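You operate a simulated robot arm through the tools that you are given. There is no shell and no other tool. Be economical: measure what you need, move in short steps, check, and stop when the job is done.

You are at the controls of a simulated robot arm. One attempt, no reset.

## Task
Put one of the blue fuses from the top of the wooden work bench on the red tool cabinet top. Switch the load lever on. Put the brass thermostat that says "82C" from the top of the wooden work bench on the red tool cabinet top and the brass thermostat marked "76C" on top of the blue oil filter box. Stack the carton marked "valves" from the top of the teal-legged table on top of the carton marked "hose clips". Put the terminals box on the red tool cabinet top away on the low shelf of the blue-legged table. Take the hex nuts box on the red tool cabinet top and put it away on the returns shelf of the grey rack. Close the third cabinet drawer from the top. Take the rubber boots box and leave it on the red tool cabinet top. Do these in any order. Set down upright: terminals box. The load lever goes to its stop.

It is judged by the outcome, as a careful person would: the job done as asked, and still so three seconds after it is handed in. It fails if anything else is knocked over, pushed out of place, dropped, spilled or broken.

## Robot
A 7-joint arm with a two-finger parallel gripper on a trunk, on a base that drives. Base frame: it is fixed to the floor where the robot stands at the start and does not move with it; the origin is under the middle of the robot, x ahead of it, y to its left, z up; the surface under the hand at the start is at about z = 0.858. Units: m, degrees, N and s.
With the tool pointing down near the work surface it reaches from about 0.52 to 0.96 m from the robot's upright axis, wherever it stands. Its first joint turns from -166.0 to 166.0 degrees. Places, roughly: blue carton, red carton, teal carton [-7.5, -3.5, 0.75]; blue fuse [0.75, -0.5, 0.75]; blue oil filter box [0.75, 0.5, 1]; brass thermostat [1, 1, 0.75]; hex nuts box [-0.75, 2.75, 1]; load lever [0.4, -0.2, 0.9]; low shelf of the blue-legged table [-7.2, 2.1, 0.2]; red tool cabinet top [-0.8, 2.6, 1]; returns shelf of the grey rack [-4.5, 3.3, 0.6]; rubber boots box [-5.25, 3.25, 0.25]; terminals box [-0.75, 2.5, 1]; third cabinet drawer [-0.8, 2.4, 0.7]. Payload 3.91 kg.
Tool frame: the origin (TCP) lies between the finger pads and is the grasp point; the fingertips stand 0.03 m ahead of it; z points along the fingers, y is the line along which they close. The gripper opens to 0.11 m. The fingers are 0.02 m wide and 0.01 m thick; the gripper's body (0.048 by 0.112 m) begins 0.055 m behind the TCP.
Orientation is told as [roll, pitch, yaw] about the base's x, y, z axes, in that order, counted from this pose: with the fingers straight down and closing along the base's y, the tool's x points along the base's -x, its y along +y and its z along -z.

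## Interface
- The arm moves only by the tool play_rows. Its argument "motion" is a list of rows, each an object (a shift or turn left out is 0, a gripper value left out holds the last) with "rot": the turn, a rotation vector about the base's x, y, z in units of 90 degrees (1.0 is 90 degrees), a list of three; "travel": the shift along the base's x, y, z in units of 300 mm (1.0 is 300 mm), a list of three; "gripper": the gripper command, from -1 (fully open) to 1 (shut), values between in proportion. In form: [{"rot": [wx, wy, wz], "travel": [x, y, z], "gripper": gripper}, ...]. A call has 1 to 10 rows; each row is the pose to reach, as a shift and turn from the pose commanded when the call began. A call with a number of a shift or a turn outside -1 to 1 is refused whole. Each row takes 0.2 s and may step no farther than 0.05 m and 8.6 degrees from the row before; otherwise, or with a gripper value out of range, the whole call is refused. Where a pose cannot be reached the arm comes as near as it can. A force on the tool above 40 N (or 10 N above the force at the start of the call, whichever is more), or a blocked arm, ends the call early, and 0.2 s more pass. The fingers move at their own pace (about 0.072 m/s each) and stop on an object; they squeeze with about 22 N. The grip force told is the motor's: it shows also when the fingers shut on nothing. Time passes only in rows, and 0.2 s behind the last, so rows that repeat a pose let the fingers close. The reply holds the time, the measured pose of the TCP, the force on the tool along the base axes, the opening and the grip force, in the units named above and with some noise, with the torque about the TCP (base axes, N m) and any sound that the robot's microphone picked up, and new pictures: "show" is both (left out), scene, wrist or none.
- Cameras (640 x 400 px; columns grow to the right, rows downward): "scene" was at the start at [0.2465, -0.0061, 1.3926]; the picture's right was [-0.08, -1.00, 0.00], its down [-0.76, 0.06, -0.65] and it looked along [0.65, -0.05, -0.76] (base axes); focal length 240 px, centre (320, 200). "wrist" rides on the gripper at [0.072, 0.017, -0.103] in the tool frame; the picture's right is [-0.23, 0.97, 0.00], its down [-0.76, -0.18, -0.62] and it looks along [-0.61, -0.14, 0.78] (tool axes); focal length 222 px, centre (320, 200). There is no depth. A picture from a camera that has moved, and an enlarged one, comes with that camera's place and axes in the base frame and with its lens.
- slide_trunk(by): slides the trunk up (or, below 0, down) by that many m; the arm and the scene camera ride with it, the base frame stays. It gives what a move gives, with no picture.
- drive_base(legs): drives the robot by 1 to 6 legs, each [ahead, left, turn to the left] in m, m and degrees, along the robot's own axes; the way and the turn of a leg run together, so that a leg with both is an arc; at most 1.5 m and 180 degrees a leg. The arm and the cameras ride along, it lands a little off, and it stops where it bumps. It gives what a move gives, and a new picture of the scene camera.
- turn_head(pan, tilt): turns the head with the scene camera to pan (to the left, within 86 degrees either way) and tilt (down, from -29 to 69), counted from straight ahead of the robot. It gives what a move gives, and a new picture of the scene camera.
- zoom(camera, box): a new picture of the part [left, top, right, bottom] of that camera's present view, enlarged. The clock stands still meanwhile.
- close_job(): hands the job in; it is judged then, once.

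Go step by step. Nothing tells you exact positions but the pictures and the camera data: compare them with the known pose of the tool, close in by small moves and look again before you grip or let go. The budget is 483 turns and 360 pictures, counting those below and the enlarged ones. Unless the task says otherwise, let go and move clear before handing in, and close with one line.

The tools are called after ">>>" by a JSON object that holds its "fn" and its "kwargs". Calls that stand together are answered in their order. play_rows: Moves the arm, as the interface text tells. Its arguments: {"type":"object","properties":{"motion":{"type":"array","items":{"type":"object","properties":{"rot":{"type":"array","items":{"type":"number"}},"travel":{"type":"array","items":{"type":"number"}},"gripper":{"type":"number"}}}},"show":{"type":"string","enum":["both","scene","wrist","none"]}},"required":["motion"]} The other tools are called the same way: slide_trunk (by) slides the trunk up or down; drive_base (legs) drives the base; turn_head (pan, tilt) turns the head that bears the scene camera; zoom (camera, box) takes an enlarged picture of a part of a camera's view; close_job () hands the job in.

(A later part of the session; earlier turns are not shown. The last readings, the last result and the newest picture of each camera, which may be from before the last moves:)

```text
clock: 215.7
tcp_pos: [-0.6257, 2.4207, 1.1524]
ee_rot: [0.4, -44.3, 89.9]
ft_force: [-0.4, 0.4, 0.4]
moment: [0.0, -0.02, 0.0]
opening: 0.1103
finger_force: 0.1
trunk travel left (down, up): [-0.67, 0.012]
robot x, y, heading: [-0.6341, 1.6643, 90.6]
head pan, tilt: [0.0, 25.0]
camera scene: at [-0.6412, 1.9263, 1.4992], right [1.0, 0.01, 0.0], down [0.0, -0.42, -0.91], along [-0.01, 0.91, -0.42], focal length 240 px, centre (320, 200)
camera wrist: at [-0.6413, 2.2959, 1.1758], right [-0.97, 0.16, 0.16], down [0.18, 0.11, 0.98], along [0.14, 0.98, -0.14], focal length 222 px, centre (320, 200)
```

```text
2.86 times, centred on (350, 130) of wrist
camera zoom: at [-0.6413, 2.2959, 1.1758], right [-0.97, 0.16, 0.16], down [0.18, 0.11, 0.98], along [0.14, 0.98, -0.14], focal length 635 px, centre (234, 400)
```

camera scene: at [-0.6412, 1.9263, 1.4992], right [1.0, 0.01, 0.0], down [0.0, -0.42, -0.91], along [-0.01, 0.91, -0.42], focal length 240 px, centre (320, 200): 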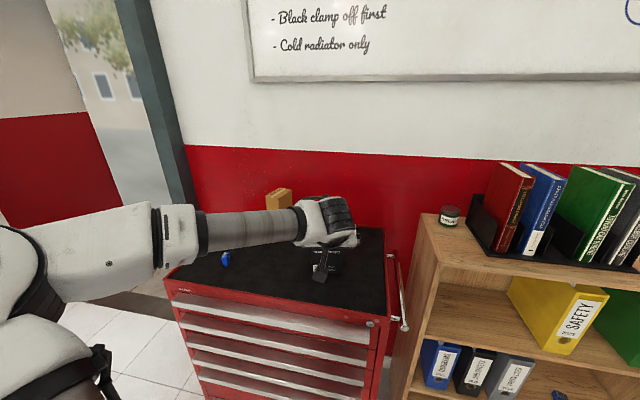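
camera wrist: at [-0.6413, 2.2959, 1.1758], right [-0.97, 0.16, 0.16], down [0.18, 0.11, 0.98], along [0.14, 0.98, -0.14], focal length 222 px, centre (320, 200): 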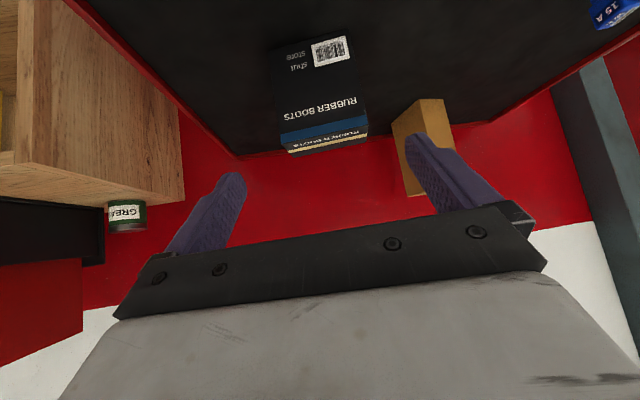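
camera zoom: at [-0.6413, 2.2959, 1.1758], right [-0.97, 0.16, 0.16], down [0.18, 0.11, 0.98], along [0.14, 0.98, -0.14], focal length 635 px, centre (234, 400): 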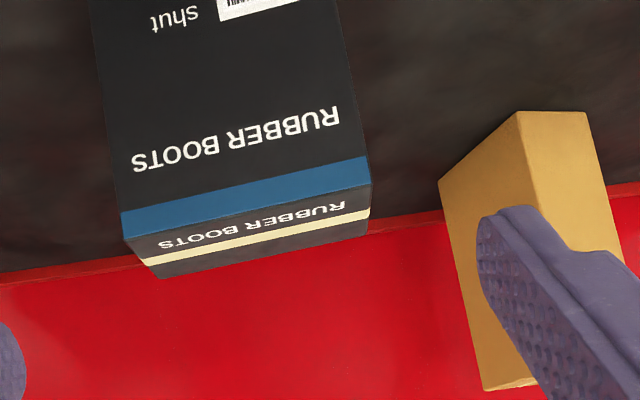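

>>> {"fn": "play_rows", "kwargs": {"motion": [{"travel": [-0.13, -0.06, 0.04]}, {"travel": [-0.26, -0.12, 0.08]}, {"travel": [-0.39, -0.18, 0.1]}, {"travel": [-0.5, -0.2, 0.1]}], "show": "both"}}

```text
clock: 216.7
tcp_pos: [-0.7711, 2.3606, 1.186]
ee_rot: [0.7, -44.4, 89.6]
ft_force: [0.2, 0.2, -0.4]
moment: [-0.01, -0.01, 0.03]
opening: 0.11
finger_force: 0.1
trunk travel left (down, up): [-0.67, 0.012]
robot x, y, heading: [-0.636, 1.6622, 90.5]
head pan, tilt: [0.0, 25.0]
camera scene: at [-0.6403, 1.9277, 1.4989], right [1.0, 0.01, 0.0], down [0.0, -0.42, -0.91], along [-0.01, 0.91, -0.42], focal length 240 px, centre (320, 200)
camera wrist: at [-0.7875, 2.2357, 1.2101], right [-0.97, 0.16, 0.17], down [0.19, 0.11, 0.98], along [0.14, 0.98, -0.14], focal length 222 px, centre (320, 200)
```

scene: 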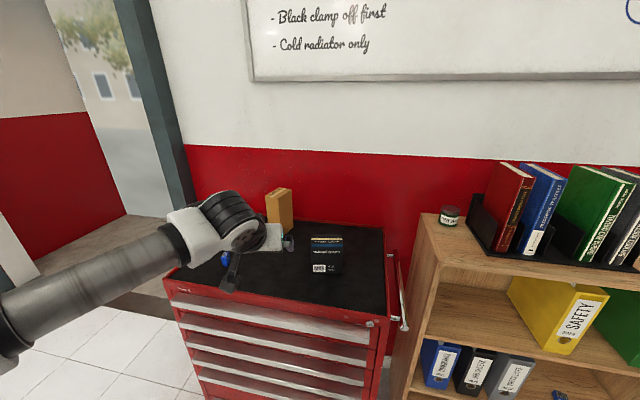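
wrist: 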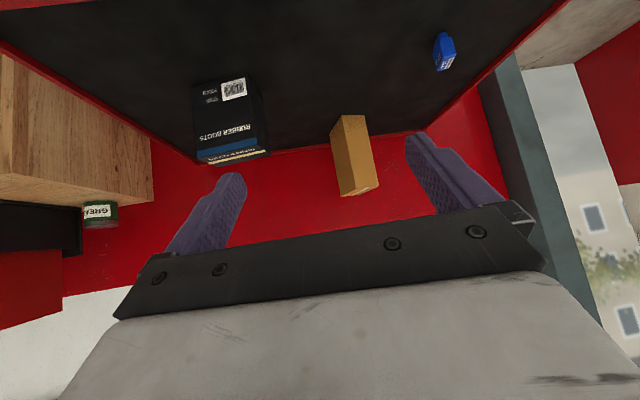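

>>> {"fn": "zoom", "kwargs": {"camera": "wrist", "box": [290, 90, 430, 210]}}

>>> {"fn": "zoom", "kwargs": {"camera": "scene", "box": [240, 170, 340, 270]}}

```text
3.33 times, centred on (360, 150) of wrist
camera zoom: at [-0.7875, 2.2357, 1.2101], right [-0.97, 0.16, 0.17], down [0.19, 0.11, 0.98], along [0.14, 0.98, -0.14], focal length 740 px, centre (187, 367)
```

zoom: 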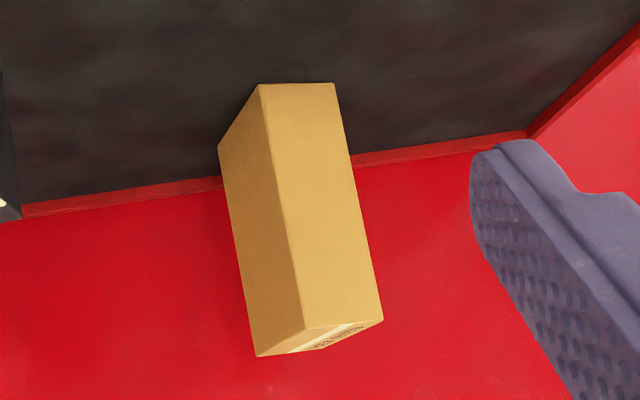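

```text
4.00 times, centred on (290, 220) of scene
camera zoom: at [-0.6403, 1.9277, 1.4989], right [1.0, 0.01, 0.0], down [0.0, -0.42, -0.91], along [-0.01, 0.91, -0.42], focal length 958 px, centre (440, 120)
```

zoom: 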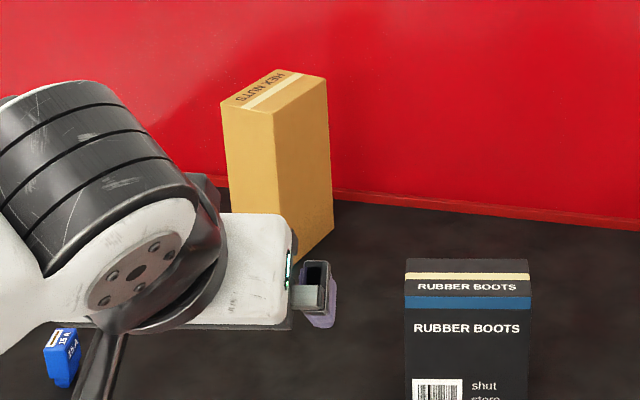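

The hex nuts box (0.055 × 0.089, ~0.17 tall) is centred at about (-0.81, 2.756), rotated ~-25°. I'll move closer and yaw the hand to match.

>>> {"fn": "drive_base", "kwargs": {"legs": [[0.18, 0.2, 0]]}}

>>> {"fn": "play_rows", "kwargs": {"motion": [{"rot": [0, 0, -0.09], "travel": [0, 0, 0.03]}, {"rot": [0, 0, -0.18], "travel": [0, 0, 0.06]}, {"rot": [0, 0, -0.27], "travel": [0, 0, 0.06]}], "show": "both"}}

```text
clock: 218.8
tcp_pos: [-0.9708, 2.5375, 1.1852]
ee_rot: [0.3, -44.2, 90.0]
ft_force: [0.6, -0.3, 0.6]
moment: [0.0, 0.0, 0.0]
opening: 0.1098
finger_force: 0.1
trunk travel left (down, up): [-0.67, 0.012]
robot x, y, heading: [-0.8401, 1.8436, 90.4]
head pan, tilt: [0.0, 25.0]
camera scene: at [-0.842, 2.1054, 1.499], right [1.0, 0.01, 0.0], down [0.0, -0.42, -0.91], along [-0.01, 0.91, -0.42], focal length 240 px, centre (320, 200)
```

scene: 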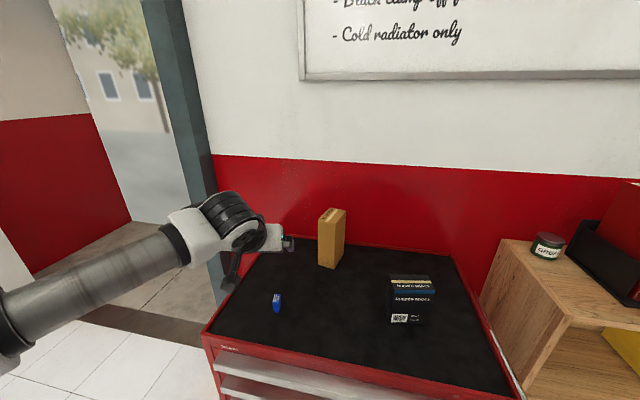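

```text
clock: 219.6
tcp_pos: [-0.9732, 2.5391, 1.2018]
ee_rot: [0.3, -44.3, 65.6]
ft_force: [0.8, -0.2, 0.0]
moment: [-0.03, -0.01, -0.03]
opening: 0.11
finger_force: 0.1
trunk travel left (down, up): [-0.67, 0.012]
robot x, y, heading: [-0.836, 1.847, 90.7]
head pan, tilt: [0.0, 25.0]
camera scene: at [-0.8419, 2.1054, 1.499], right [1.0, 0.01, 0.0], down [0.0, -0.42, -0.91], along [-0.01, 0.91, -0.42], focal length 240 px, centre (320, 200)
camera wrist: at [-1.039, 2.4323, 1.2265], right [-0.82, 0.55, 0.16], down [0.21, 0.03, 0.98], along [0.53, 0.84, -0.14], focal length 222 px, centre (320, 200)
```

scene: 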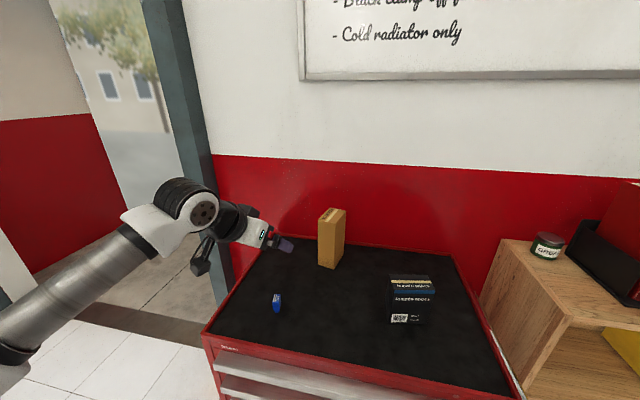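
wrist: 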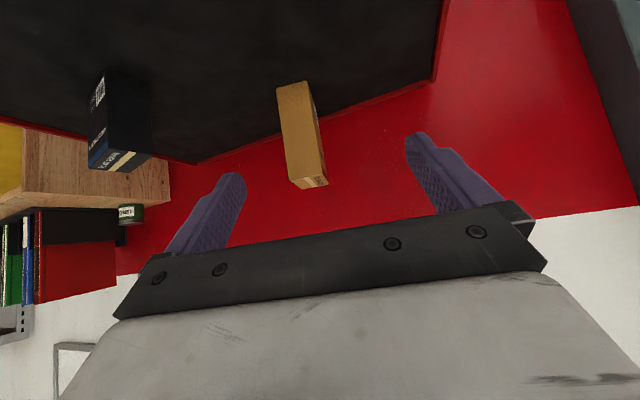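

>>> {"fn": "zoom", "kwargs": {"camera": "wrist", "box": [250, 70, 370, 200]}}

>>> {"fn": "zoom", "kwargs": {"camera": "scene", "box": [240, 190, 380, 290]}}

```text
3.08 times, centred on (310, 135) of wrist
camera zoom: at [-1.039, 2.4323, 1.2265], right [-0.82, 0.55, 0.16], down [0.21, 0.03, 0.98], along [0.53, 0.84, -0.14], focal length 684 px, centre (351, 400)
```

zoom: 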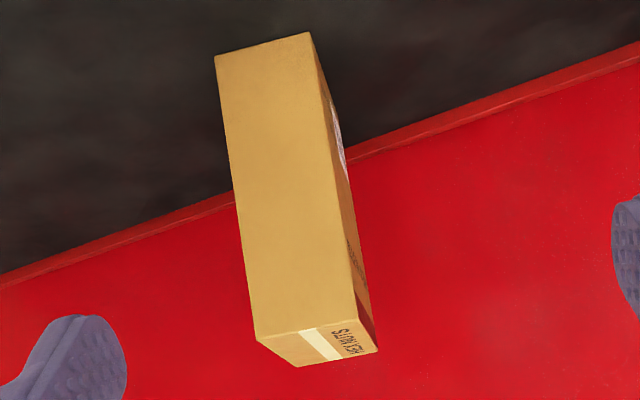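

```text
4.00 times, centred on (310, 240) of scene
camera zoom: at [-0.8419, 2.1054, 1.499], right [1.0, 0.01, 0.0], down [0.0, -0.42, -0.91], along [-0.01, 0.91, -0.42], focal length 958 px, centre (360, 40)
```

zoom: 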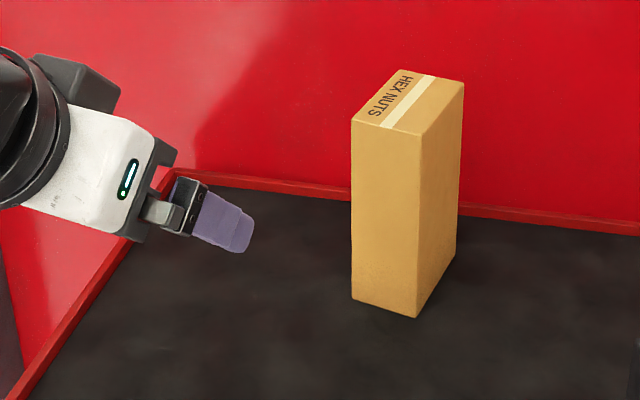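

>>> {"fn": "play_rows", "kwargs": {"motion": [{"travel": [0.1, 0.11, -0.015]}, {"travel": [0.2, 0.22, -0.03]}, {"travel": [0.3, 0.34, -0.045]}, {"travel": [0.392, 0.462, -0.063]}], "show": "both"}}

```text
clock: 220.6
tcp_pos: [-0.851, 2.6751, 1.1847]
ee_rot: [0.4, -44.3, 65.7]
ft_force: [0.4, 0.6, 0.3]
moment: [-0.01, 0.0, 0.01]
opening: 0.1098
finger_force: 0.0
trunk travel left (down, up): [-0.67, 0.012]
robot x, y, heading: [-0.8377, 1.8434, 90.5]
head pan, tilt: [0.0, 25.0]
camera scene: at [-0.8409, 2.1057, 1.499], right [1.0, 0.01, 0.0], down [0.0, -0.42, -0.91], along [-0.01, 0.91, -0.42], focal length 240 px, centre (320, 200)
camera wrist: at [-0.9165, 2.5683, 1.2089], right [-0.82, 0.54, 0.16], down [0.21, 0.03, 0.98], along [0.53, 0.84, -0.14], focal length 222 px, centre (320, 200)
```

scene: 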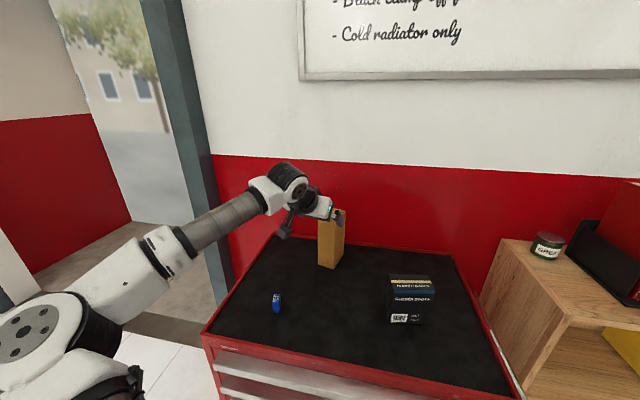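
wrist: 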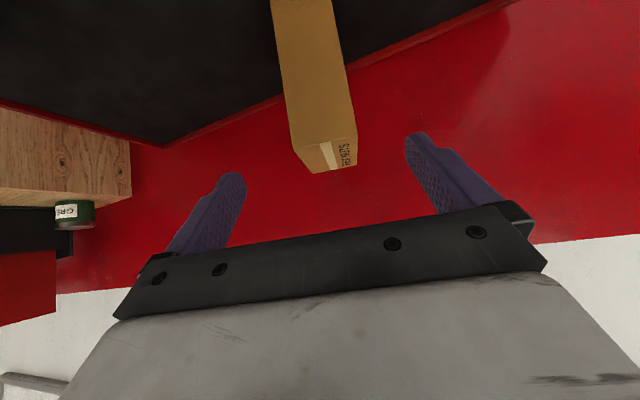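

>>> {"fn": "play_rows", "kwargs": {"motion": [{"travel": [0.04, 0.09, -0.1]}, {"travel": [0.08, 0.18, -0.2]}, {"travel": [0.116, 0.255, -0.285]}, {"travel": [0.116, 0.255, -0.285], "gripper": 1}, {"travel": [0.116, 0.255, -0.285]}, {"travel": [0.116, 0.255, -0.285]}, {"travel": [0.116, 0.255, -0.285]}], "show": "wrist"}}

```text
clock: 222.2
tcp_pos: [-0.821, 2.7526, 1.0991]
ee_rot: [0.5, -44.4, 65.6]
ft_force: [2.5, -1.8, 0.7]
moment: [0.0, -0.47, -0.16]
opening: 0.0592
finger_force: 21.8
trunk travel left (down, up): [-0.67, 0.012]
robot x, y, heading: [-0.8369, 1.8403, 90.6]
head pan, tilt: [0.0, 25.0]
camera wrist: at [-0.8858, 2.6455, 1.1236], right [-0.82, 0.55, 0.16], down [0.21, 0.02, 0.98], along [0.53, 0.84, -0.14], focal length 222 px, centre (320, 200)
```

wrist: 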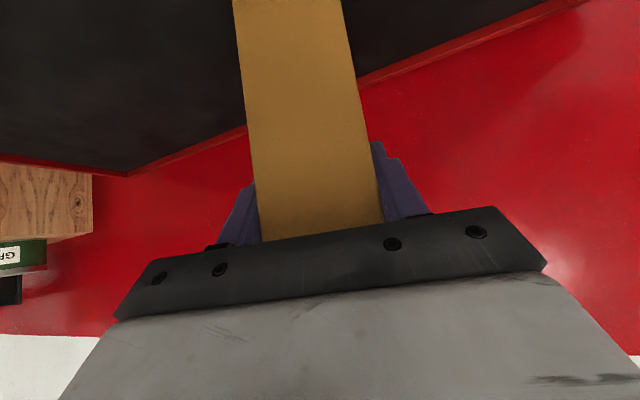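

>>> {"fn": "play_rows", "kwargs": {"motion": [{"travel": [0, 0, 0.08]}, {"travel": [0, -0.02, 0.2]}, {"travel": [-0.03, -0.08, 0.33]}, {"travel": [-0.06, -0.16, 0.45]}, {"travel": [-0.1, -0.28, 0.52]}, {"travel": [-0.14, -0.42, 0.55]}], "show": "both"}}

```text
clock: 223.6
tcp_pos: [-0.8593, 2.6273, 1.265]
ee_rot: [0.5, -44.3, 65.6]
ft_force: [0.4, -1.1, -4.1]
moment: [-0.07, 0.05, 0.0]
opening: 0.059
finger_force: 21.7
trunk travel left (down, up): [-0.67, 0.012]
robot x, y, heading: [-0.838, 1.8419, 90.5]
head pan, tilt: [0.0, 25.0]
camera scene: at [-0.842, 2.1045, 1.4992], right [1.0, 0.01, 0.0], down [0.0, -0.42, -0.91], along [-0.01, 0.91, -0.42], focal length 240 px, centre (320, 200)
camera wrist: at [-0.9255, 2.5198, 1.2889], right [-0.82, 0.55, 0.16], down [0.21, 0.02, 0.98], along [0.53, 0.84, -0.14], focal length 222 px, centre (320, 200)
```

scene: 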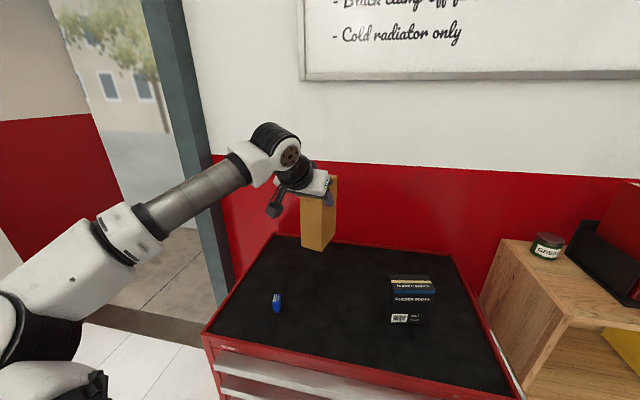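
wrist: 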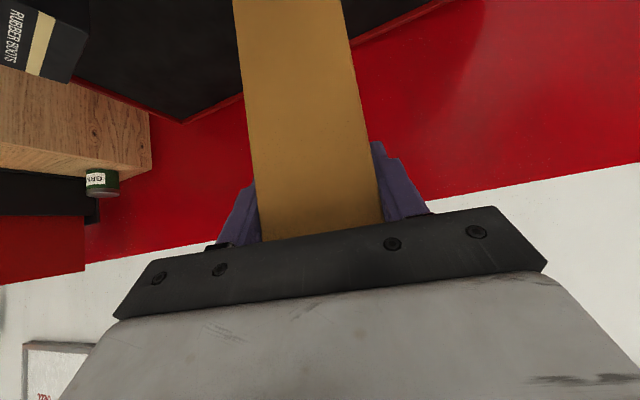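

>>> {"fn": "drive_base", "kwargs": {"legs": [[-0.45, 0, 0], [0, 1.3, 0], [0, 1.3, 0], [0, 1.2, -9]]}}

>>> {"fn": "play_rows", "kwargs": {"motion": [{"rot": [0, 0, 0.09], "travel": [0, 0, -0.05]}, {"rot": [0, 0, 0.18], "travel": [0, 0, -0.1]}, {"rot": [0, 0, 0.27], "travel": [0, 0, -0.15]}], "show": "scene"}}

```text
clock: 255.5
tcp_pos: [-4.4958, 2.414, 1.2643]
ee_rot: [0.4, -44.3, 52.7]
ft_force: [-0.1, -0.6, -4.3]
moment: [-0.09, 0.06, 0.0]
opening: 0.0586
finger_force: 21.8
trunk travel left (down, up): [-0.67, 0.012]
robot x, y, heading: [-4.6477, 1.6406, 77.7]
head pan, tilt: [0.0, 25.0]
camera scene: at [-4.5955, 1.9002, 1.499], right [0.98, -0.21, 0.0], down [-0.09, -0.41, -0.91], along [0.19, 0.89, -0.42], focal length 240 px, centre (320, 200)
```

scene: 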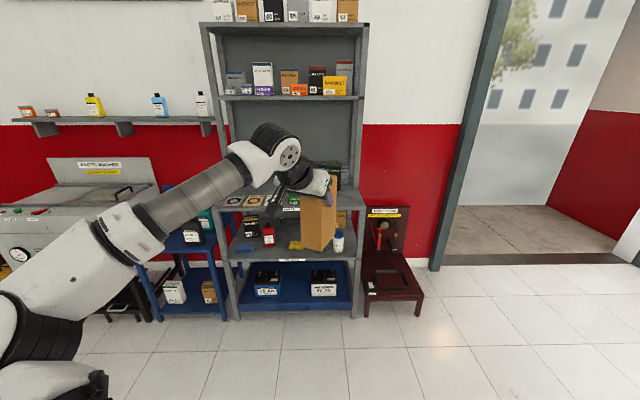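

```text
clock: 256.3
tcp_pos: [-4.4938, 2.4132, 1.221]
ee_rot: [0.3, -44.3, 77.1]
ft_force: [-0.4, 0.1, -4.3]
moment: [-0.13, 0.02, -0.01]
opening: 0.059
finger_force: 22.3
trunk travel left (down, up): [-0.67, 0.012]
robot x, y, heading: [-4.6521, 1.6432, 77.8]
head pan, tilt: [0.0, 25.0]
camera scene: at [-4.595, 1.9002, 1.499], right [0.98, -0.21, 0.0], down [-0.09, -0.41, -0.91], along [0.19, 0.89, -0.42], focal length 240 px, centre (320, 200)
```

scene: 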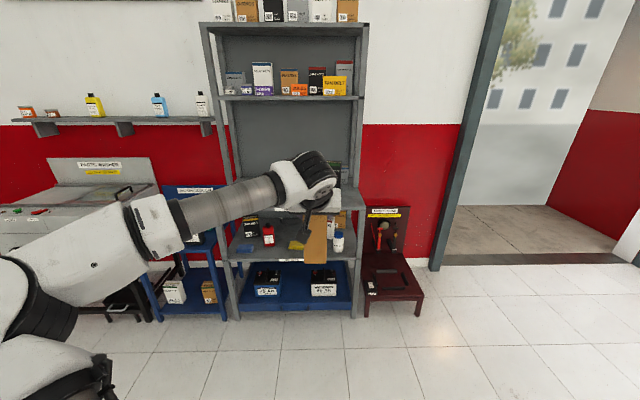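

>>> {"fn": "slide_trunk", "kwargs": {"by": -0.38}}

>>> {"fn": "drive_base", "kwargs": {"legs": [[0.25, 0, 2]]}}

>>> {"fn": "zoom", "kwargs": {"camera": "scene", "box": [160, 80, 480, 280]}}

```text
clock: 260.0
tcp_pos: [-4.4945, 2.4119, 0.8403]
ee_rot: [0.3, -44.3, 76.9]
ft_force: [0.2, 0.0, -4.2]
moment: [-0.1, -0.01, -0.03]
opening: 0.059
finger_force: 22.4
trunk travel left (down, up): [-0.29, 0.392]
robot x, y, heading: [-4.6466, 1.642, 77.5]
head pan, tilt: [0.0, 25.0]
```

```text
clock: 261.8
tcp_pos: [-4.4729, 2.6617, 0.8411]
ee_rot: [0.5, -44.4, 79.2]
ft_force: [0.0, 0.0, -5.1]
moment: [-0.13, 0.06, -0.01]
opening: 0.0593
finger_force: 22.4
trunk travel left (down, up): [-0.29, 0.392]
robot x, y, heading: [-4.6041, 1.8929, 80.0]
head pan, tilt: [0.0, 25.0]
camera scene: at [-4.5559, 2.147, 1.119], right [0.98, -0.18, 0.0], down [-0.08, -0.42, -0.91], along [0.16, 0.89, -0.42], focal length 240 px, centre (320, 200)
```

scene: 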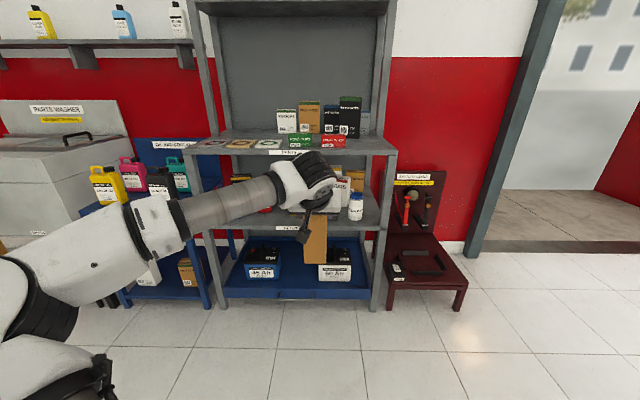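

```text
2.00 times, centred on (320, 180) of scene
camera zoom: at [-4.5559, 2.147, 1.119], right [0.98, -0.18, 0.0], down [-0.08, -0.42, -0.91], along [0.16, 0.89, -0.42], focal length 479 px, centre (320, 240)
```

zoom: 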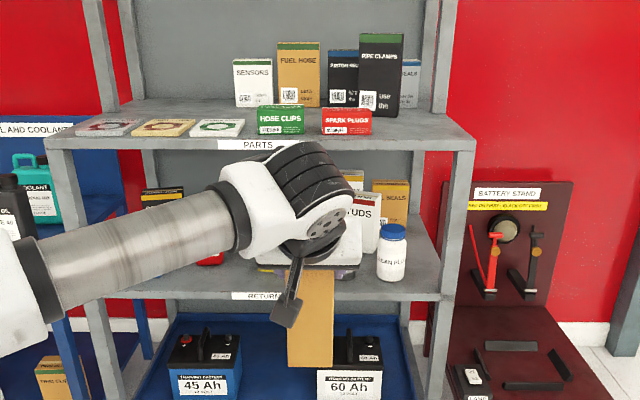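

The RETURNS shelf top is at z ≈ 0.56, PARTS above at ≈ 0.875; a free front spot lies around x ≈ -4.69. I'll line up there.

>>> {"fn": "drive_base", "kwargs": {"legs": [[0, 0.29, 0], [0.22, 0, 0]]}}

>>> {"fn": "slide_trunk", "kwargs": {"by": -0.11}}

>>> {"fn": "turn_head", "kwargs": {"pan": 0, "tilt": 20}}

>>> {"fn": "play_rows", "kwargs": {"motion": [{"travel": [0, 0, 0]}], "show": "wrist"}}

```text
clock: 265.9
tcp_pos: [-4.7124, 2.9252, 0.8404]
ee_rot: [0.3, -44.4, 78.9]
ft_force: [0.2, 0.5, -4.7]
moment: [-0.11, 0.01, 0.01]
opening: 0.059
finger_force: 22.2
trunk travel left (down, up): [-0.29, 0.392]
robot x, y, heading: [-4.8426, 2.1515, 79.0]
head pan, tilt: [0.0, 25.0]
camera scene: at [-4.7974, 2.4086, 1.119], right [0.98, -0.18, 0.0], down [-0.08, -0.42, -0.91], along [0.17, 0.89, -0.42], focal length 240 px, centre (320, 200)
```

scene: 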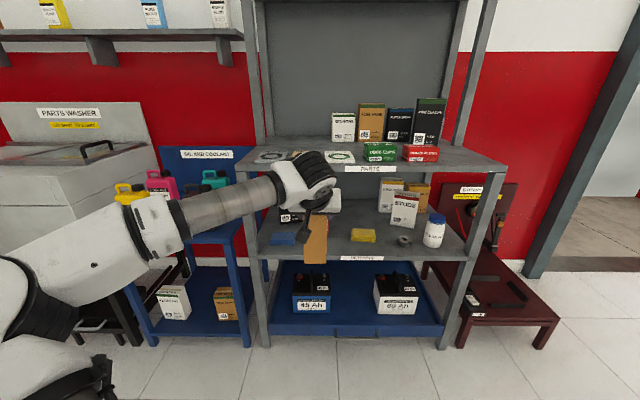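

```text
clock: 267.3
tcp_pos: [-4.7134, 2.9235, 0.7312]
ee_rot: [0.4, -44.3, 78.8]
ft_force: [0.6, 0.5, -3.6]
moment: [-0.11, 0.02, 0.01]
opening: 0.0592
finger_force: 22.1
trunk travel left (down, up): [-0.18, 0.502]
robot x, y, heading: [-4.8443, 2.1483, 79.8]
head pan, tilt: [0.0, 25.0]
```

```text
clock: 268.0
tcp_pos: [-4.7134, 2.9236, 0.7297]
ee_rot: [0.3, -44.3, 78.8]
ft_force: [0.5, -0.1, -4.7]
moment: [-0.1, 0.05, 0.01]
opening: 0.0591
finger_force: 22.2
trunk travel left (down, up): [-0.18, 0.502]
robot x, y, heading: [-4.8477, 2.15, 79.3]
head pan, tilt: [0.0, 20.0]
camera scene: at [-4.7972, 2.4096, 1.0171], right [0.98, -0.18, 0.0], down [-0.06, -0.34, -0.94], along [0.17, 0.92, -0.34], focal length 240 px, centre (320, 200)
```

scene: 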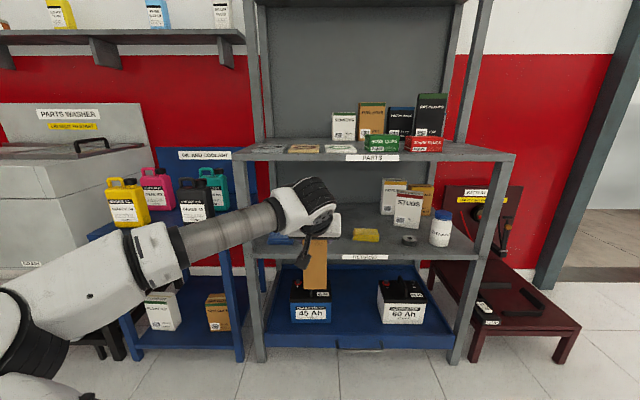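

```text
clock: 268.4
tcp_pos: [-4.7134, 2.9243, 0.7306]
ee_rot: [0.3, -44.3, 78.8]
ft_force: [-0.6, 0.2, -4.6]
moment: [-0.12, -0.01, 0.04]
opening: 0.059
finger_force: 21.5
trunk travel left (down, up): [-0.18, 0.502]
robot x, y, heading: [-4.8455, 2.1527, 79.5]
head pan, tilt: [0.0, 20.0]
camera wrist: at [-4.7529, 2.805, 0.7542], right [-0.92, 0.34, 0.16], down [0.2, 0.07, 0.98], along [0.32, 0.94, -0.14], focal length 222 px, centre (320, 200)
```

wrist: 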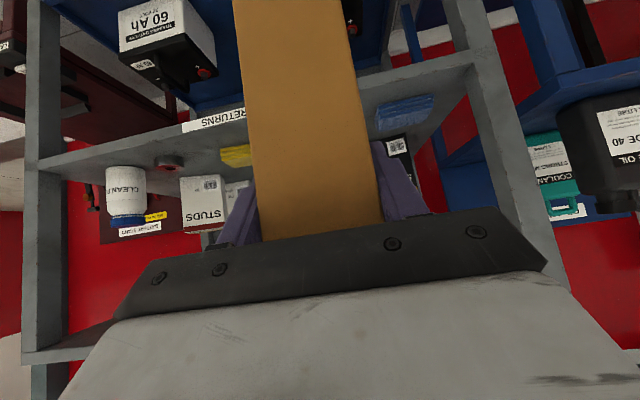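

>>> {"fn": "drive_base", "kwargs": {"legs": [[0.15, 0, 0]]}}

>>> {"fn": "play_rows", "kwargs": {"motion": [{"travel": [0, 0.0, 0]}], "show": "wrist"}}

```text
clock: 269.8
tcp_pos: [-4.6858, 3.0729, 0.7317]
ee_rot: [0.5, -44.3, 78.8]
ft_force: [0.4, -0.2, -4.7]
moment: [-0.11, 0.03, -0.01]
opening: 0.0589
finger_force: 21.8
trunk travel left (down, up): [-0.18, 0.502]
robot x, y, heading: [-4.8165, 2.2989, 79.6]
head pan, tilt: [0.0, 20.0]
camera scene: at [-4.7694, 2.5594, 1.0171], right [0.98, -0.18, 0.0], down [-0.06, -0.34, -0.94], along [0.17, 0.92, -0.34], focal length 240 px, centre (320, 200)
```

scene: 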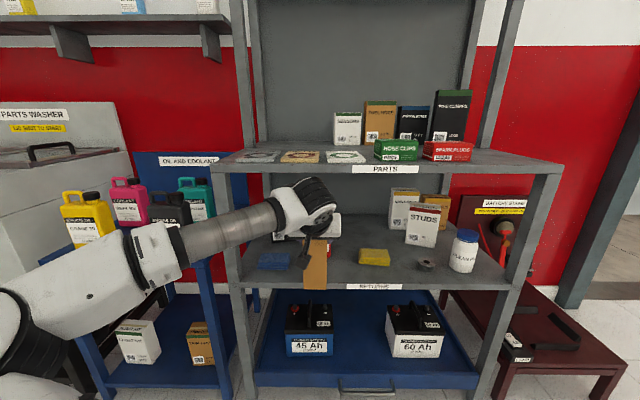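

```text
clock: 270.2
tcp_pos: [-4.6847, 3.0739, 0.7301]
ee_rot: [0.4, -44.3, 78.8]
ft_force: [-0.5, 0.5, -3.9]
moment: [-0.11, -0.03, 0.03]
opening: 0.0589
finger_force: 22.1
trunk travel left (down, up): [-0.18, 0.502]
robot x, y, heading: [-4.8191, 2.3028, 79.4]
head pan, tilt: [0.0, 20.0]
camera wrist: at [-4.7251, 2.9548, 0.7539], right [-0.92, 0.34, 0.16], down [0.2, 0.07, 0.98], along [0.32, 0.94, -0.14], focal length 222 px, centre (320, 200)
```

wrist: 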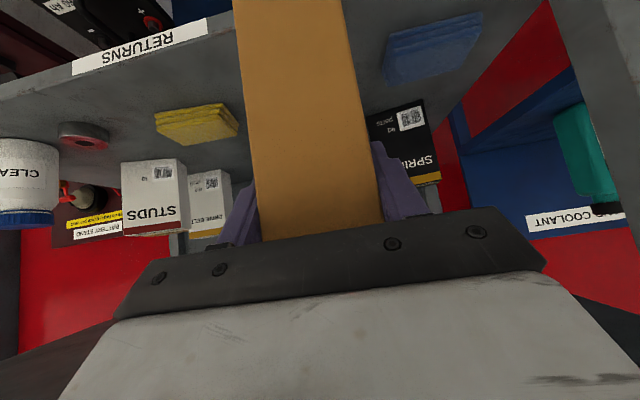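

>>> {"fn": "play_rows", "kwargs": {"motion": [{"travel": [0, 0.1, 0]}, {"travel": [0.0, 0.2, 0]}, {"travel": [0.005, 0.3, 0]}, {"travel": [0.005, 0.3, -0.05]}, {"travel": [0.005, 0.3, -0.08]}], "show": "both"}}

>>> {"fn": "zoom", "kwargs": {"camera": "scene", "box": [220, 150, 440, 300]}}

```text
clock: 271.4
tcp_pos: [-4.6844, 3.1642, 0.7071]
ee_rot: [0.4, -44.3, 78.9]
ft_force: [0.2, 0.2, -4.7]
moment: [-0.1, 0.01, 0.01]
opening: 0.0593
finger_force: 22.2
trunk travel left (down, up): [-0.18, 0.502]
robot x, y, heading: [-4.8154, 2.2977, 79.4]
head pan, tilt: [0.0, 20.0]
camera scene: at [-4.7694, 2.5595, 1.0171], right [0.98, -0.18, 0.0], down [-0.06, -0.34, -0.94], along [0.17, 0.92, -0.34], focal length 240 px, centre (320, 200)
camera wrist: at [-4.7242, 3.0443, 0.7301], right [-0.92, 0.34, 0.16], down [0.2, 0.07, 0.98], along [0.32, 0.94, -0.14], focal length 222 px, centre (320, 200)
```

scene: 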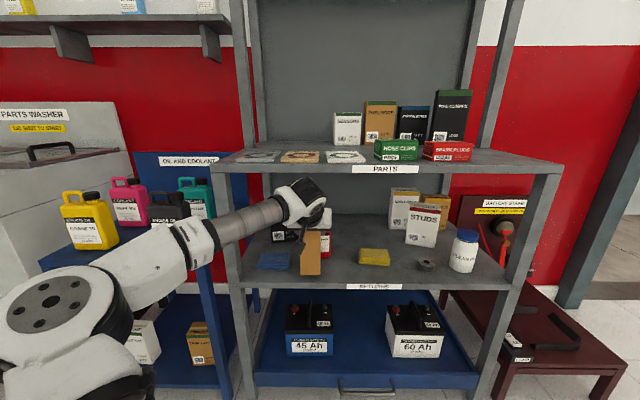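
wrist: 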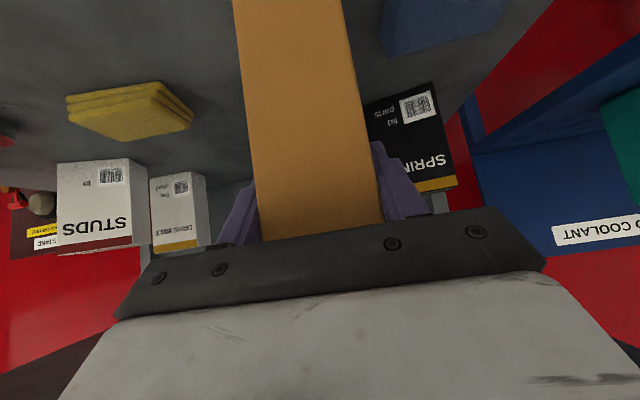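

```text
2.67 times, centred on (330, 225) of scene
camera zoom: at [-4.7694, 2.5595, 1.0171], right [0.98, -0.18, 0.0], down [-0.06, -0.34, -0.94], along [0.17, 0.92, -0.34], focal length 639 px, centre (293, 133)
```

zoom: 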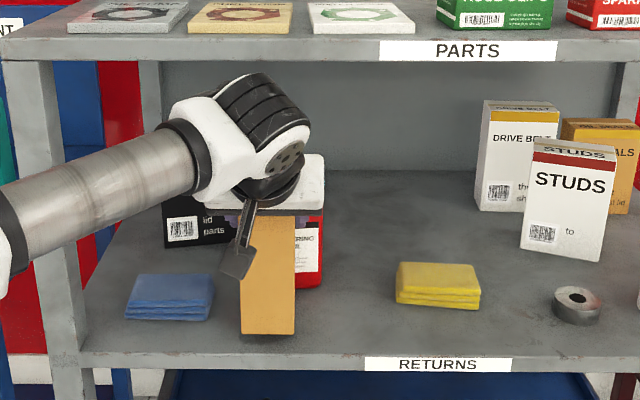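

Slightly more inward and left, then lower onto the shelf.

>>> {"fn": "play_rows", "kwargs": {"motion": [{"travel": [-0.04, 0.0, 0]}, {"travel": [-0.04, 0.04, 0]}, {"travel": [-0.04, 0.04, -0.015]}, {"travel": [-0.04, 0.04, -0.025]}, {"travel": [-0.04, 0.04, -0.035]}], "show": "none"}}

>>> {"fn": "zoom", "kwargs": {"camera": "scene", "box": [220, 150, 440, 300]}}

```text
clock: 272.6
tcp_pos: [-4.6974, 3.1772, 0.6968]
ee_rot: [0.4, -44.3, 78.8]
ft_force: [-0.9, -1.8, -4.7]
moment: [-0.13, 0.05, 0.01]
opening: 0.0591
finger_force: 21.7
trunk travel left (down, up): [-0.18, 0.502]
robot x, y, heading: [-4.8169, 2.2992, 79.4]
head pan, tilt: [0.0, 20.0]
```

```text
2.67 times, centred on (330, 225) of scene
camera zoom: at [-4.7694, 2.5594, 1.0171], right [0.98, -0.18, 0.0], down [-0.06, -0.34, -0.94], along [0.17, 0.92, -0.34], focal length 639 px, centre (293, 133)
```

zoom: 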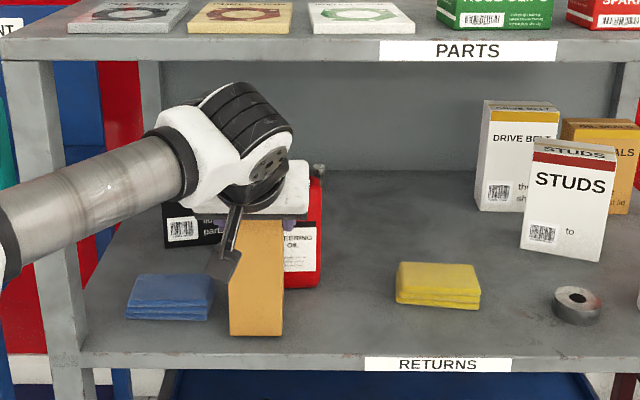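

>>> {"fn": "play_rows", "kwargs": {"motion": [{"travel": [0, 0, -0.01]}, {"travel": [0, 0, -0.02]}, {"travel": [0, 0, -0.03]}, {"travel": [0, 0, -0.04]}], "show": "none"}}

```text
clock: 273.6
tcp_pos: [-4.696, 3.1759, 0.6913]
ee_rot: [0.3, -44.8, 78.8]
ft_force: [-0.9, -3.9, 19.4]
moment: [-0.47, -0.59, -0.21]
opening: 0.059
finger_force: 22.1
trunk travel left (down, up): [-0.18, 0.502]
robot x, y, heading: [-4.8187, 2.2989, 79.4]
head pan, tilt: [0.0, 20.0]
```

>>> {"fn": "play_rows", "kwargs": {"motion": [{"travel": [0, 0, 0.006]}, {"travel": [0, 0, 0.006], "gripper": 0.3}, {"travel": [0, 0, 0.006], "gripper": 0.0}, {"travel": [0, 0, 0.006], "gripper": -0.3}, {"travel": [0, 0, 0.006]}, {"travel": [-0.015, -0.08, 0.06]}, {"travel": [-0.03, -0.16, 0.12]}, {"travel": [-0.05, -0.28, 0.2]}, {"travel": [-0.07, -0.42, 0.25]}], "show": "both"}}

```text
clock: 275.6
tcp_pos: [-4.7166, 3.0474, 0.7595]
ee_rot: [0.3, -44.1, 78.7]
ft_force: [-0.5, 0.6, -0.3]
moment: [0.01, 0.0, 0.02]
opening: 0.0716
finger_force: 0.0
trunk travel left (down, up): [-0.18, 0.502]
robot x, y, heading: [-4.8155, 2.301, 79.5]
head pan, tilt: [0.0, 20.0]
camera scene: at [-4.7693, 2.5594, 1.0171], right [0.98, -0.18, 0.0], down [-0.06, -0.34, -0.94], along [0.17, 0.92, -0.34], focal length 240 px, centre (320, 200)
camera wrist: at [-4.756, 2.9289, 0.7833], right [-0.92, 0.35, 0.16], down [0.2, 0.07, 0.98], along [0.33, 0.94, -0.14], focal length 222 px, centre (320, 200)
```

scene: 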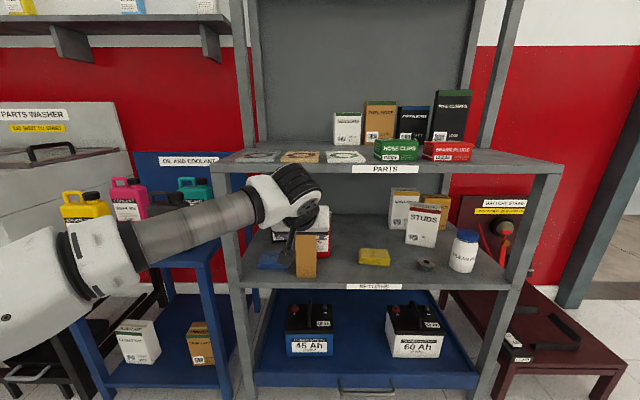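
wrist: 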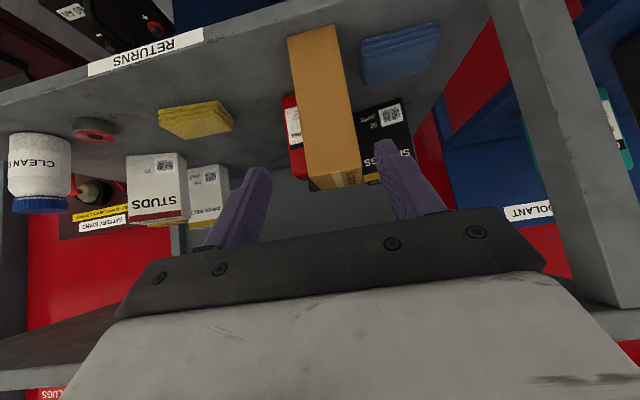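

Hex nuts box stands on the RETURNS shelf. Next: back away and turn towards the teal-legged table.

>>> {"fn": "drive_base", "kwargs": {"legs": [[-0.85, 0, 0], [0, 0, 140]]}}

>>> {"fn": "slide_trunk", "kwargs": {"by": 0.4}}

>>> {"fn": "turn_head", "kwargs": {"pan": 10, "tilt": 15}}

```text
clock: 286.3
tcp_pos: [-5.4723, 0.8779, 0.7604]
ee_rot: [0.4, -44.3, -135.4]
ft_force: [-1.0, 0.3, -0.3]
moment: [0.03, -0.02, -0.01]
opening: 0.0715
finger_force: 0.0
trunk travel left (down, up): [-0.18, 0.502]
robot x, y, heading: [-4.971, 1.4414, -134.8]
head pan, tilt: [0.0, 20.0]
camera scene: at [-5.1552, 1.254, 1.0172], right [-0.71, 0.7, 0.0], down [0.24, 0.24, -0.94], along [-0.66, -0.67, -0.34], focal length 240 px, centre (320, 200)
```

scene: 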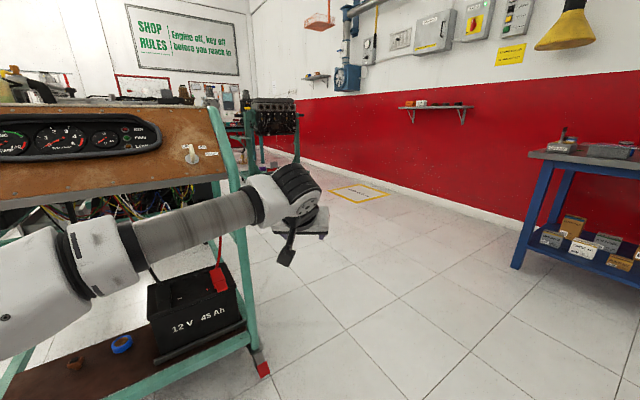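

```text
clock: 290.2
tcp_pos: [-5.4722, 0.8787, 1.1618]
ee_rot: [0.4, -44.3, -135.4]
ft_force: [0.0, 0.5, 0.3]
moment: [0.01, -0.01, -0.01]
opening: 0.0714
finger_force: 0.2
trunk travel left (down, up): [-0.58, 0.102]
robot x, y, heading: [-4.968, 1.4414, -134.6]
head pan, tilt: [0.0, 20.0]
```

```text
clock: 290.9
tcp_pos: [-5.4715, 0.8788, 1.1607]
ee_rot: [0.4, -44.3, -135.4]
ft_force: [-0.3, -0.3, 0.6]
moment: [-0.01, -0.01, -0.01]
opening: 0.0716
finger_force: 0.0
trunk travel left (down, up): [-0.58, 0.102]
robot x, y, heading: [-4.9682, 1.4384, -134.7]
head pan, tilt: [10.0, 15.0]
camera scene: at [-5.1429, 1.2434, 1.4253], right [-0.82, 0.57, 0.0], down [0.15, 0.21, -0.97], along [-0.55, -0.79, -0.26], focal length 240 px, centre (320, 200)
```

scene: 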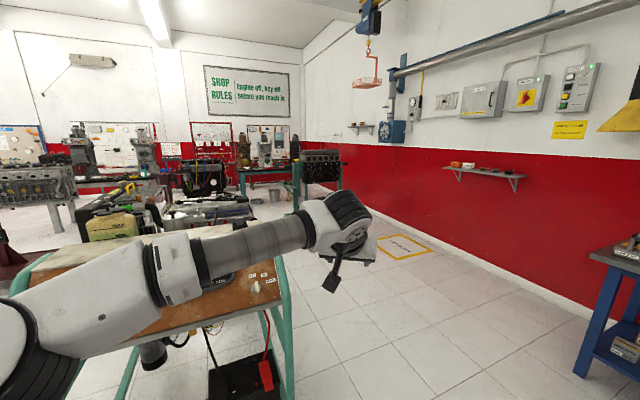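

A cart is close on the left, so I first shift away from it (towards -x), then look along the aisle.

>>> {"fn": "drive_base", "kwargs": {"legs": [[0.78, -0.78, 0], [0, 0, 45]]}}

>>> {"fn": "turn_head", "kwargs": {"pan": -20, "tilt": 15}}

```text
clock: 299.4
tcp_pos: [-6.0142, 0.6826, 1.1611]
ee_rot: [0.5, -44.3, -90.3]
ft_force: [-0.9, -0.1, 0.8]
moment: [-0.01, 0.0, 0.0]
opening: 0.0717
finger_force: 0.0
trunk travel left (down, up): [-0.58, 0.102]
robot x, y, heading: [-6.0569, 1.4351, -89.4]
head pan, tilt: [10.0, 15.0]
camera scene: at [-6.0399, 1.1747, 1.4254], right [-0.98, -0.18, 0.0], down [-0.05, 0.25, -0.97], along [0.17, -0.95, -0.26], focal length 240 px, centre (320, 200)
```

scene: 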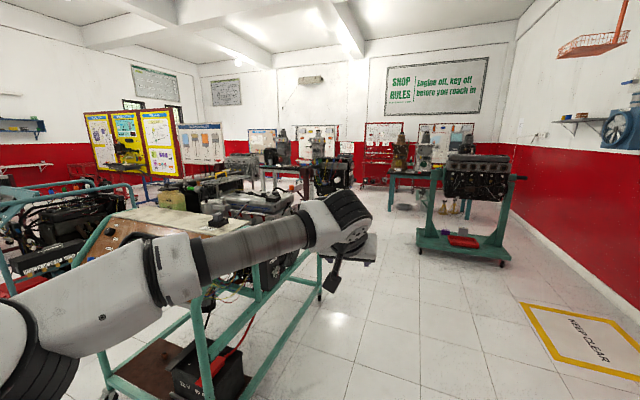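

```text
clock: 300.4
tcp_pos: [-6.0146, 0.6831, 1.1601]
ee_rot: [0.3, -44.3, -90.3]
ft_force: [0.9, -0.1, 0.1]
moment: [0.06, -0.01, -0.01]
opening: 0.0717
finger_force: 0.1
trunk travel left (down, up): [-0.58, 0.102]
robot x, y, heading: [-6.058, 1.4362, -89.3]
head pan, tilt: [-20.0, 15.0]
camera scene: at [-6.0881, 1.1786, 1.4254], right [-0.94, 0.34, 0.0], down [0.09, 0.24, -0.97], along [-0.32, -0.91, -0.26], focal length 240 px, centre (320, 200)
```

scene: 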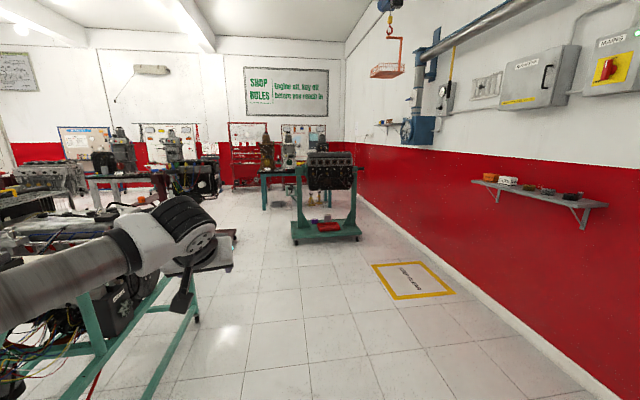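

>>> {"fn": "slide_trunk", "kwargs": {"by": 0.09}}

>>> {"fn": "drive_base", "kwargs": {"legs": [[0, -0.3, 0], [1.3, 0, 0]]}}

```text
clock: 301.6
tcp_pos: [-6.0138, 0.6829, 1.249]
ee_rot: [0.3, -44.3, -90.3]
ft_force: [0.7, 0.5, -0.3]
moment: [0.0, 0.02, -0.04]
opening: 0.0715
finger_force: 0.1
trunk travel left (down, up): [-0.67, 0.012]
robot x, y, heading: [-6.0594, 1.4371, -89.6]
head pan, tilt: [-20.0, 15.0]
```

```text
clock: 310.7
tcp_pos: [-6.3141, -0.6308, 1.2494]
ee_rot: [0.4, -44.3, -90.6]
ft_force: [1.0, -0.3, -0.4]
moment: [-0.01, 0.04, -0.01]
opening: 0.0714
finger_force: 0.1
trunk travel left (down, up): [-0.67, 0.012]
robot x, y, heading: [-6.3492, 0.1251, -90.4]
head pan, tilt: [-20.0, 15.0]
camera scene: at [-6.3844, -0.1348, 1.5153], right [-0.94, 0.34, 0.0], down [0.09, 0.24, -0.97], along [-0.33, -0.91, -0.26], focal length 240 px, centre (320, 200)
```

scene: 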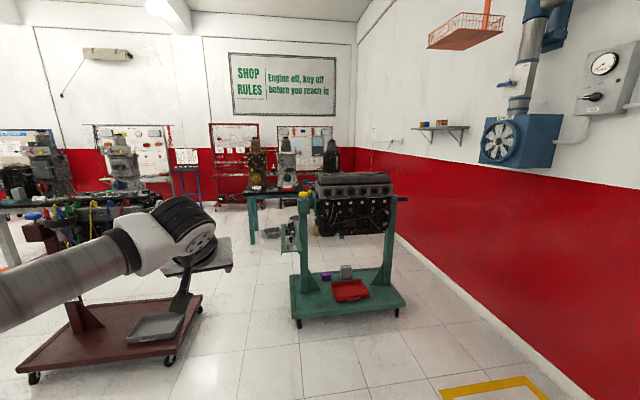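

>>> {"fn": "zoom", "kwargs": {"camera": "scene", "box": [160, 110, 400, 260]}}

>>> {"fn": "turn_head", "kwargs": {"pan": 20, "tilt": 30}}

```text
2.67 times, centred on (280, 185) of scene
camera zoom: at [-6.3844, -0.1348, 1.5153], right [-0.94, 0.34, 0.0], down [0.09, 0.24, -0.97], along [-0.33, -0.91, -0.26], focal length 639 px, centre (427, 240)
```

zoom: 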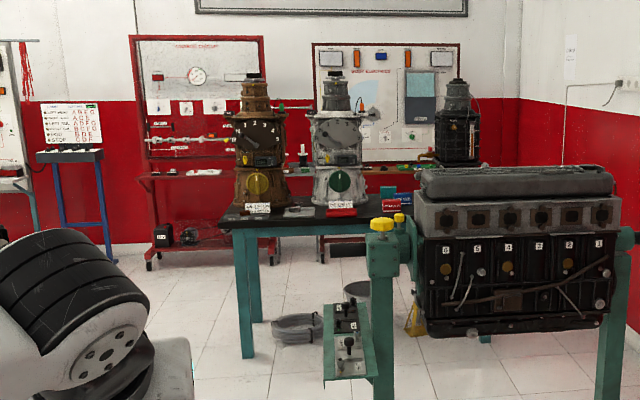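

```text
clock: 311.8
tcp_pos: [-6.3129, -0.6302, 1.2499]
ee_rot: [0.3, -44.3, -90.7]
ft_force: [0.6, 0.1, 0.2]
moment: [0.02, -0.01, 0.0]
opening: 0.0718
finger_force: 0.0
trunk travel left (down, up): [-0.67, 0.012]
robot x, y, heading: [-6.353, 0.1236, -90.0]
head pan, tilt: [20.0, 30.0]
camera scene: at [-6.3216, -0.1318, 1.4912], right [-0.94, -0.34, 0.0], down [-0.17, 0.47, -0.87], along [0.29, -0.81, -0.5], focal length 240 px, centre (320, 200)
```

scene: 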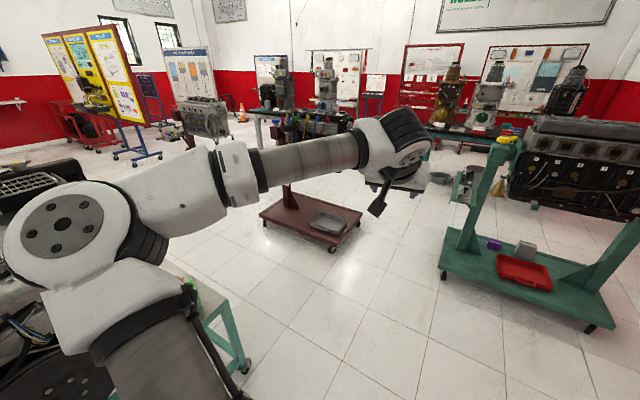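

The cartons are on the teal table behind the engine stand. I'll stretch the arm forward so the elbow tucks in, then drive down the aisle.

>>> {"fn": "play_rows", "kwargs": {"motion": [{"travel": [0, -0.15, 0]}, {"travel": [0, -0.3, 0]}, {"travel": [0, -0.45, 0]}, {"travel": [0, -0.6, 0]}, {"travel": [0, -0.75, 0]}], "show": "scene"}}

```text
clock: 313.0
tcp_pos: [-6.3162, -0.8587, 1.2505]
ee_rot: [0.4, -44.3, -90.8]
ft_force: [0.6, -0.4, -0.2]
moment: [-0.04, 0.0, 0.02]
opening: 0.0714
finger_force: 0.0
trunk travel left (down, up): [-0.67, 0.012]
robot x, y, heading: [-6.3509, 0.1201, -90.0]
head pan, tilt: [20.0, 30.0]
camera scene: at [-6.3221, -0.1329, 1.4909], right [-0.94, -0.34, 0.0], down [-0.17, 0.47, -0.87], along [0.3, -0.81, -0.5], focal length 240 px, centre (320, 200)
```

scene: 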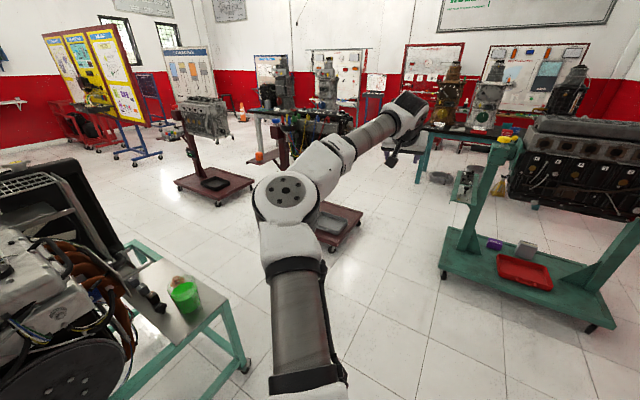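

>>> {"fn": "drive_base", "kwargs": {"legs": [[1.45, 0, 0]]}}

>>> {"fn": "turn_head", "kwargs": {"pan": -25, "tilt": 30}}

```text
clock: 320.0
tcp_pos: [-6.2823, -2.2752, 1.2503]
ee_rot: [0.4, -44.3, -89.5]
ft_force: [-0.3, 0.2, 0.0]
moment: [0.02, 0.02, -0.04]
opening: 0.0714
finger_force: 0.2
trunk travel left (down, up): [-0.67, 0.012]
robot x, y, heading: [-6.3389, -1.2932, -88.9]
head pan, tilt: [20.0, 30.0]
camera scene: at [-6.3036, -1.5491, 1.4911], right [-0.93, -0.36, 0.0], down [-0.18, 0.47, -0.87], along [0.31, -0.81, -0.5], focal length 240 px, centre (320, 200)
```

scene: 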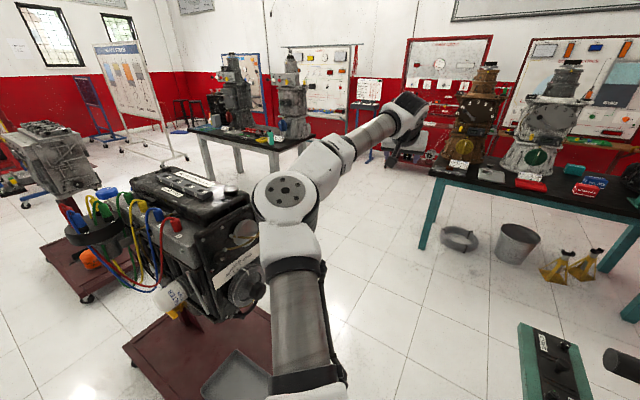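

```text
clock: 321.1
tcp_pos: [-6.2831, -2.2741, 1.251]
ee_rot: [0.4, -44.4, -89.7]
ft_force: [0.5, -0.1, 0.1]
moment: [0.0, 0.02, 0.0]
opening: 0.0715
finger_force: 0.0
trunk travel left (down, up): [-0.67, 0.012]
robot x, y, heading: [-6.3373, -1.2934, -88.9]
head pan, tilt: [-25.0, 30.0]
camera scene: at [-6.3727, -1.5472, 1.4912], right [-0.91, 0.4, 0.0], down [0.2, 0.46, -0.87], along [-0.35, -0.79, -0.5], focal length 240 px, centre (320, 200)
```

scene: 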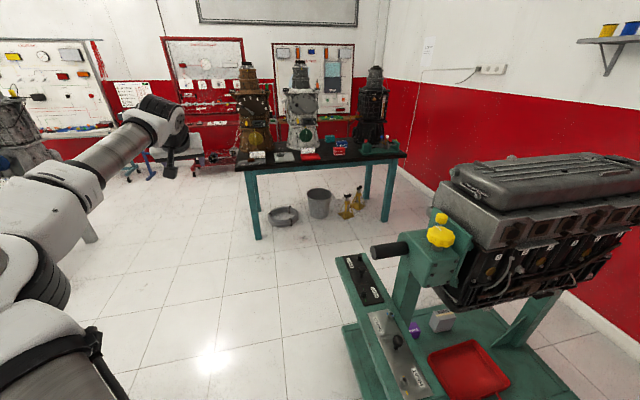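

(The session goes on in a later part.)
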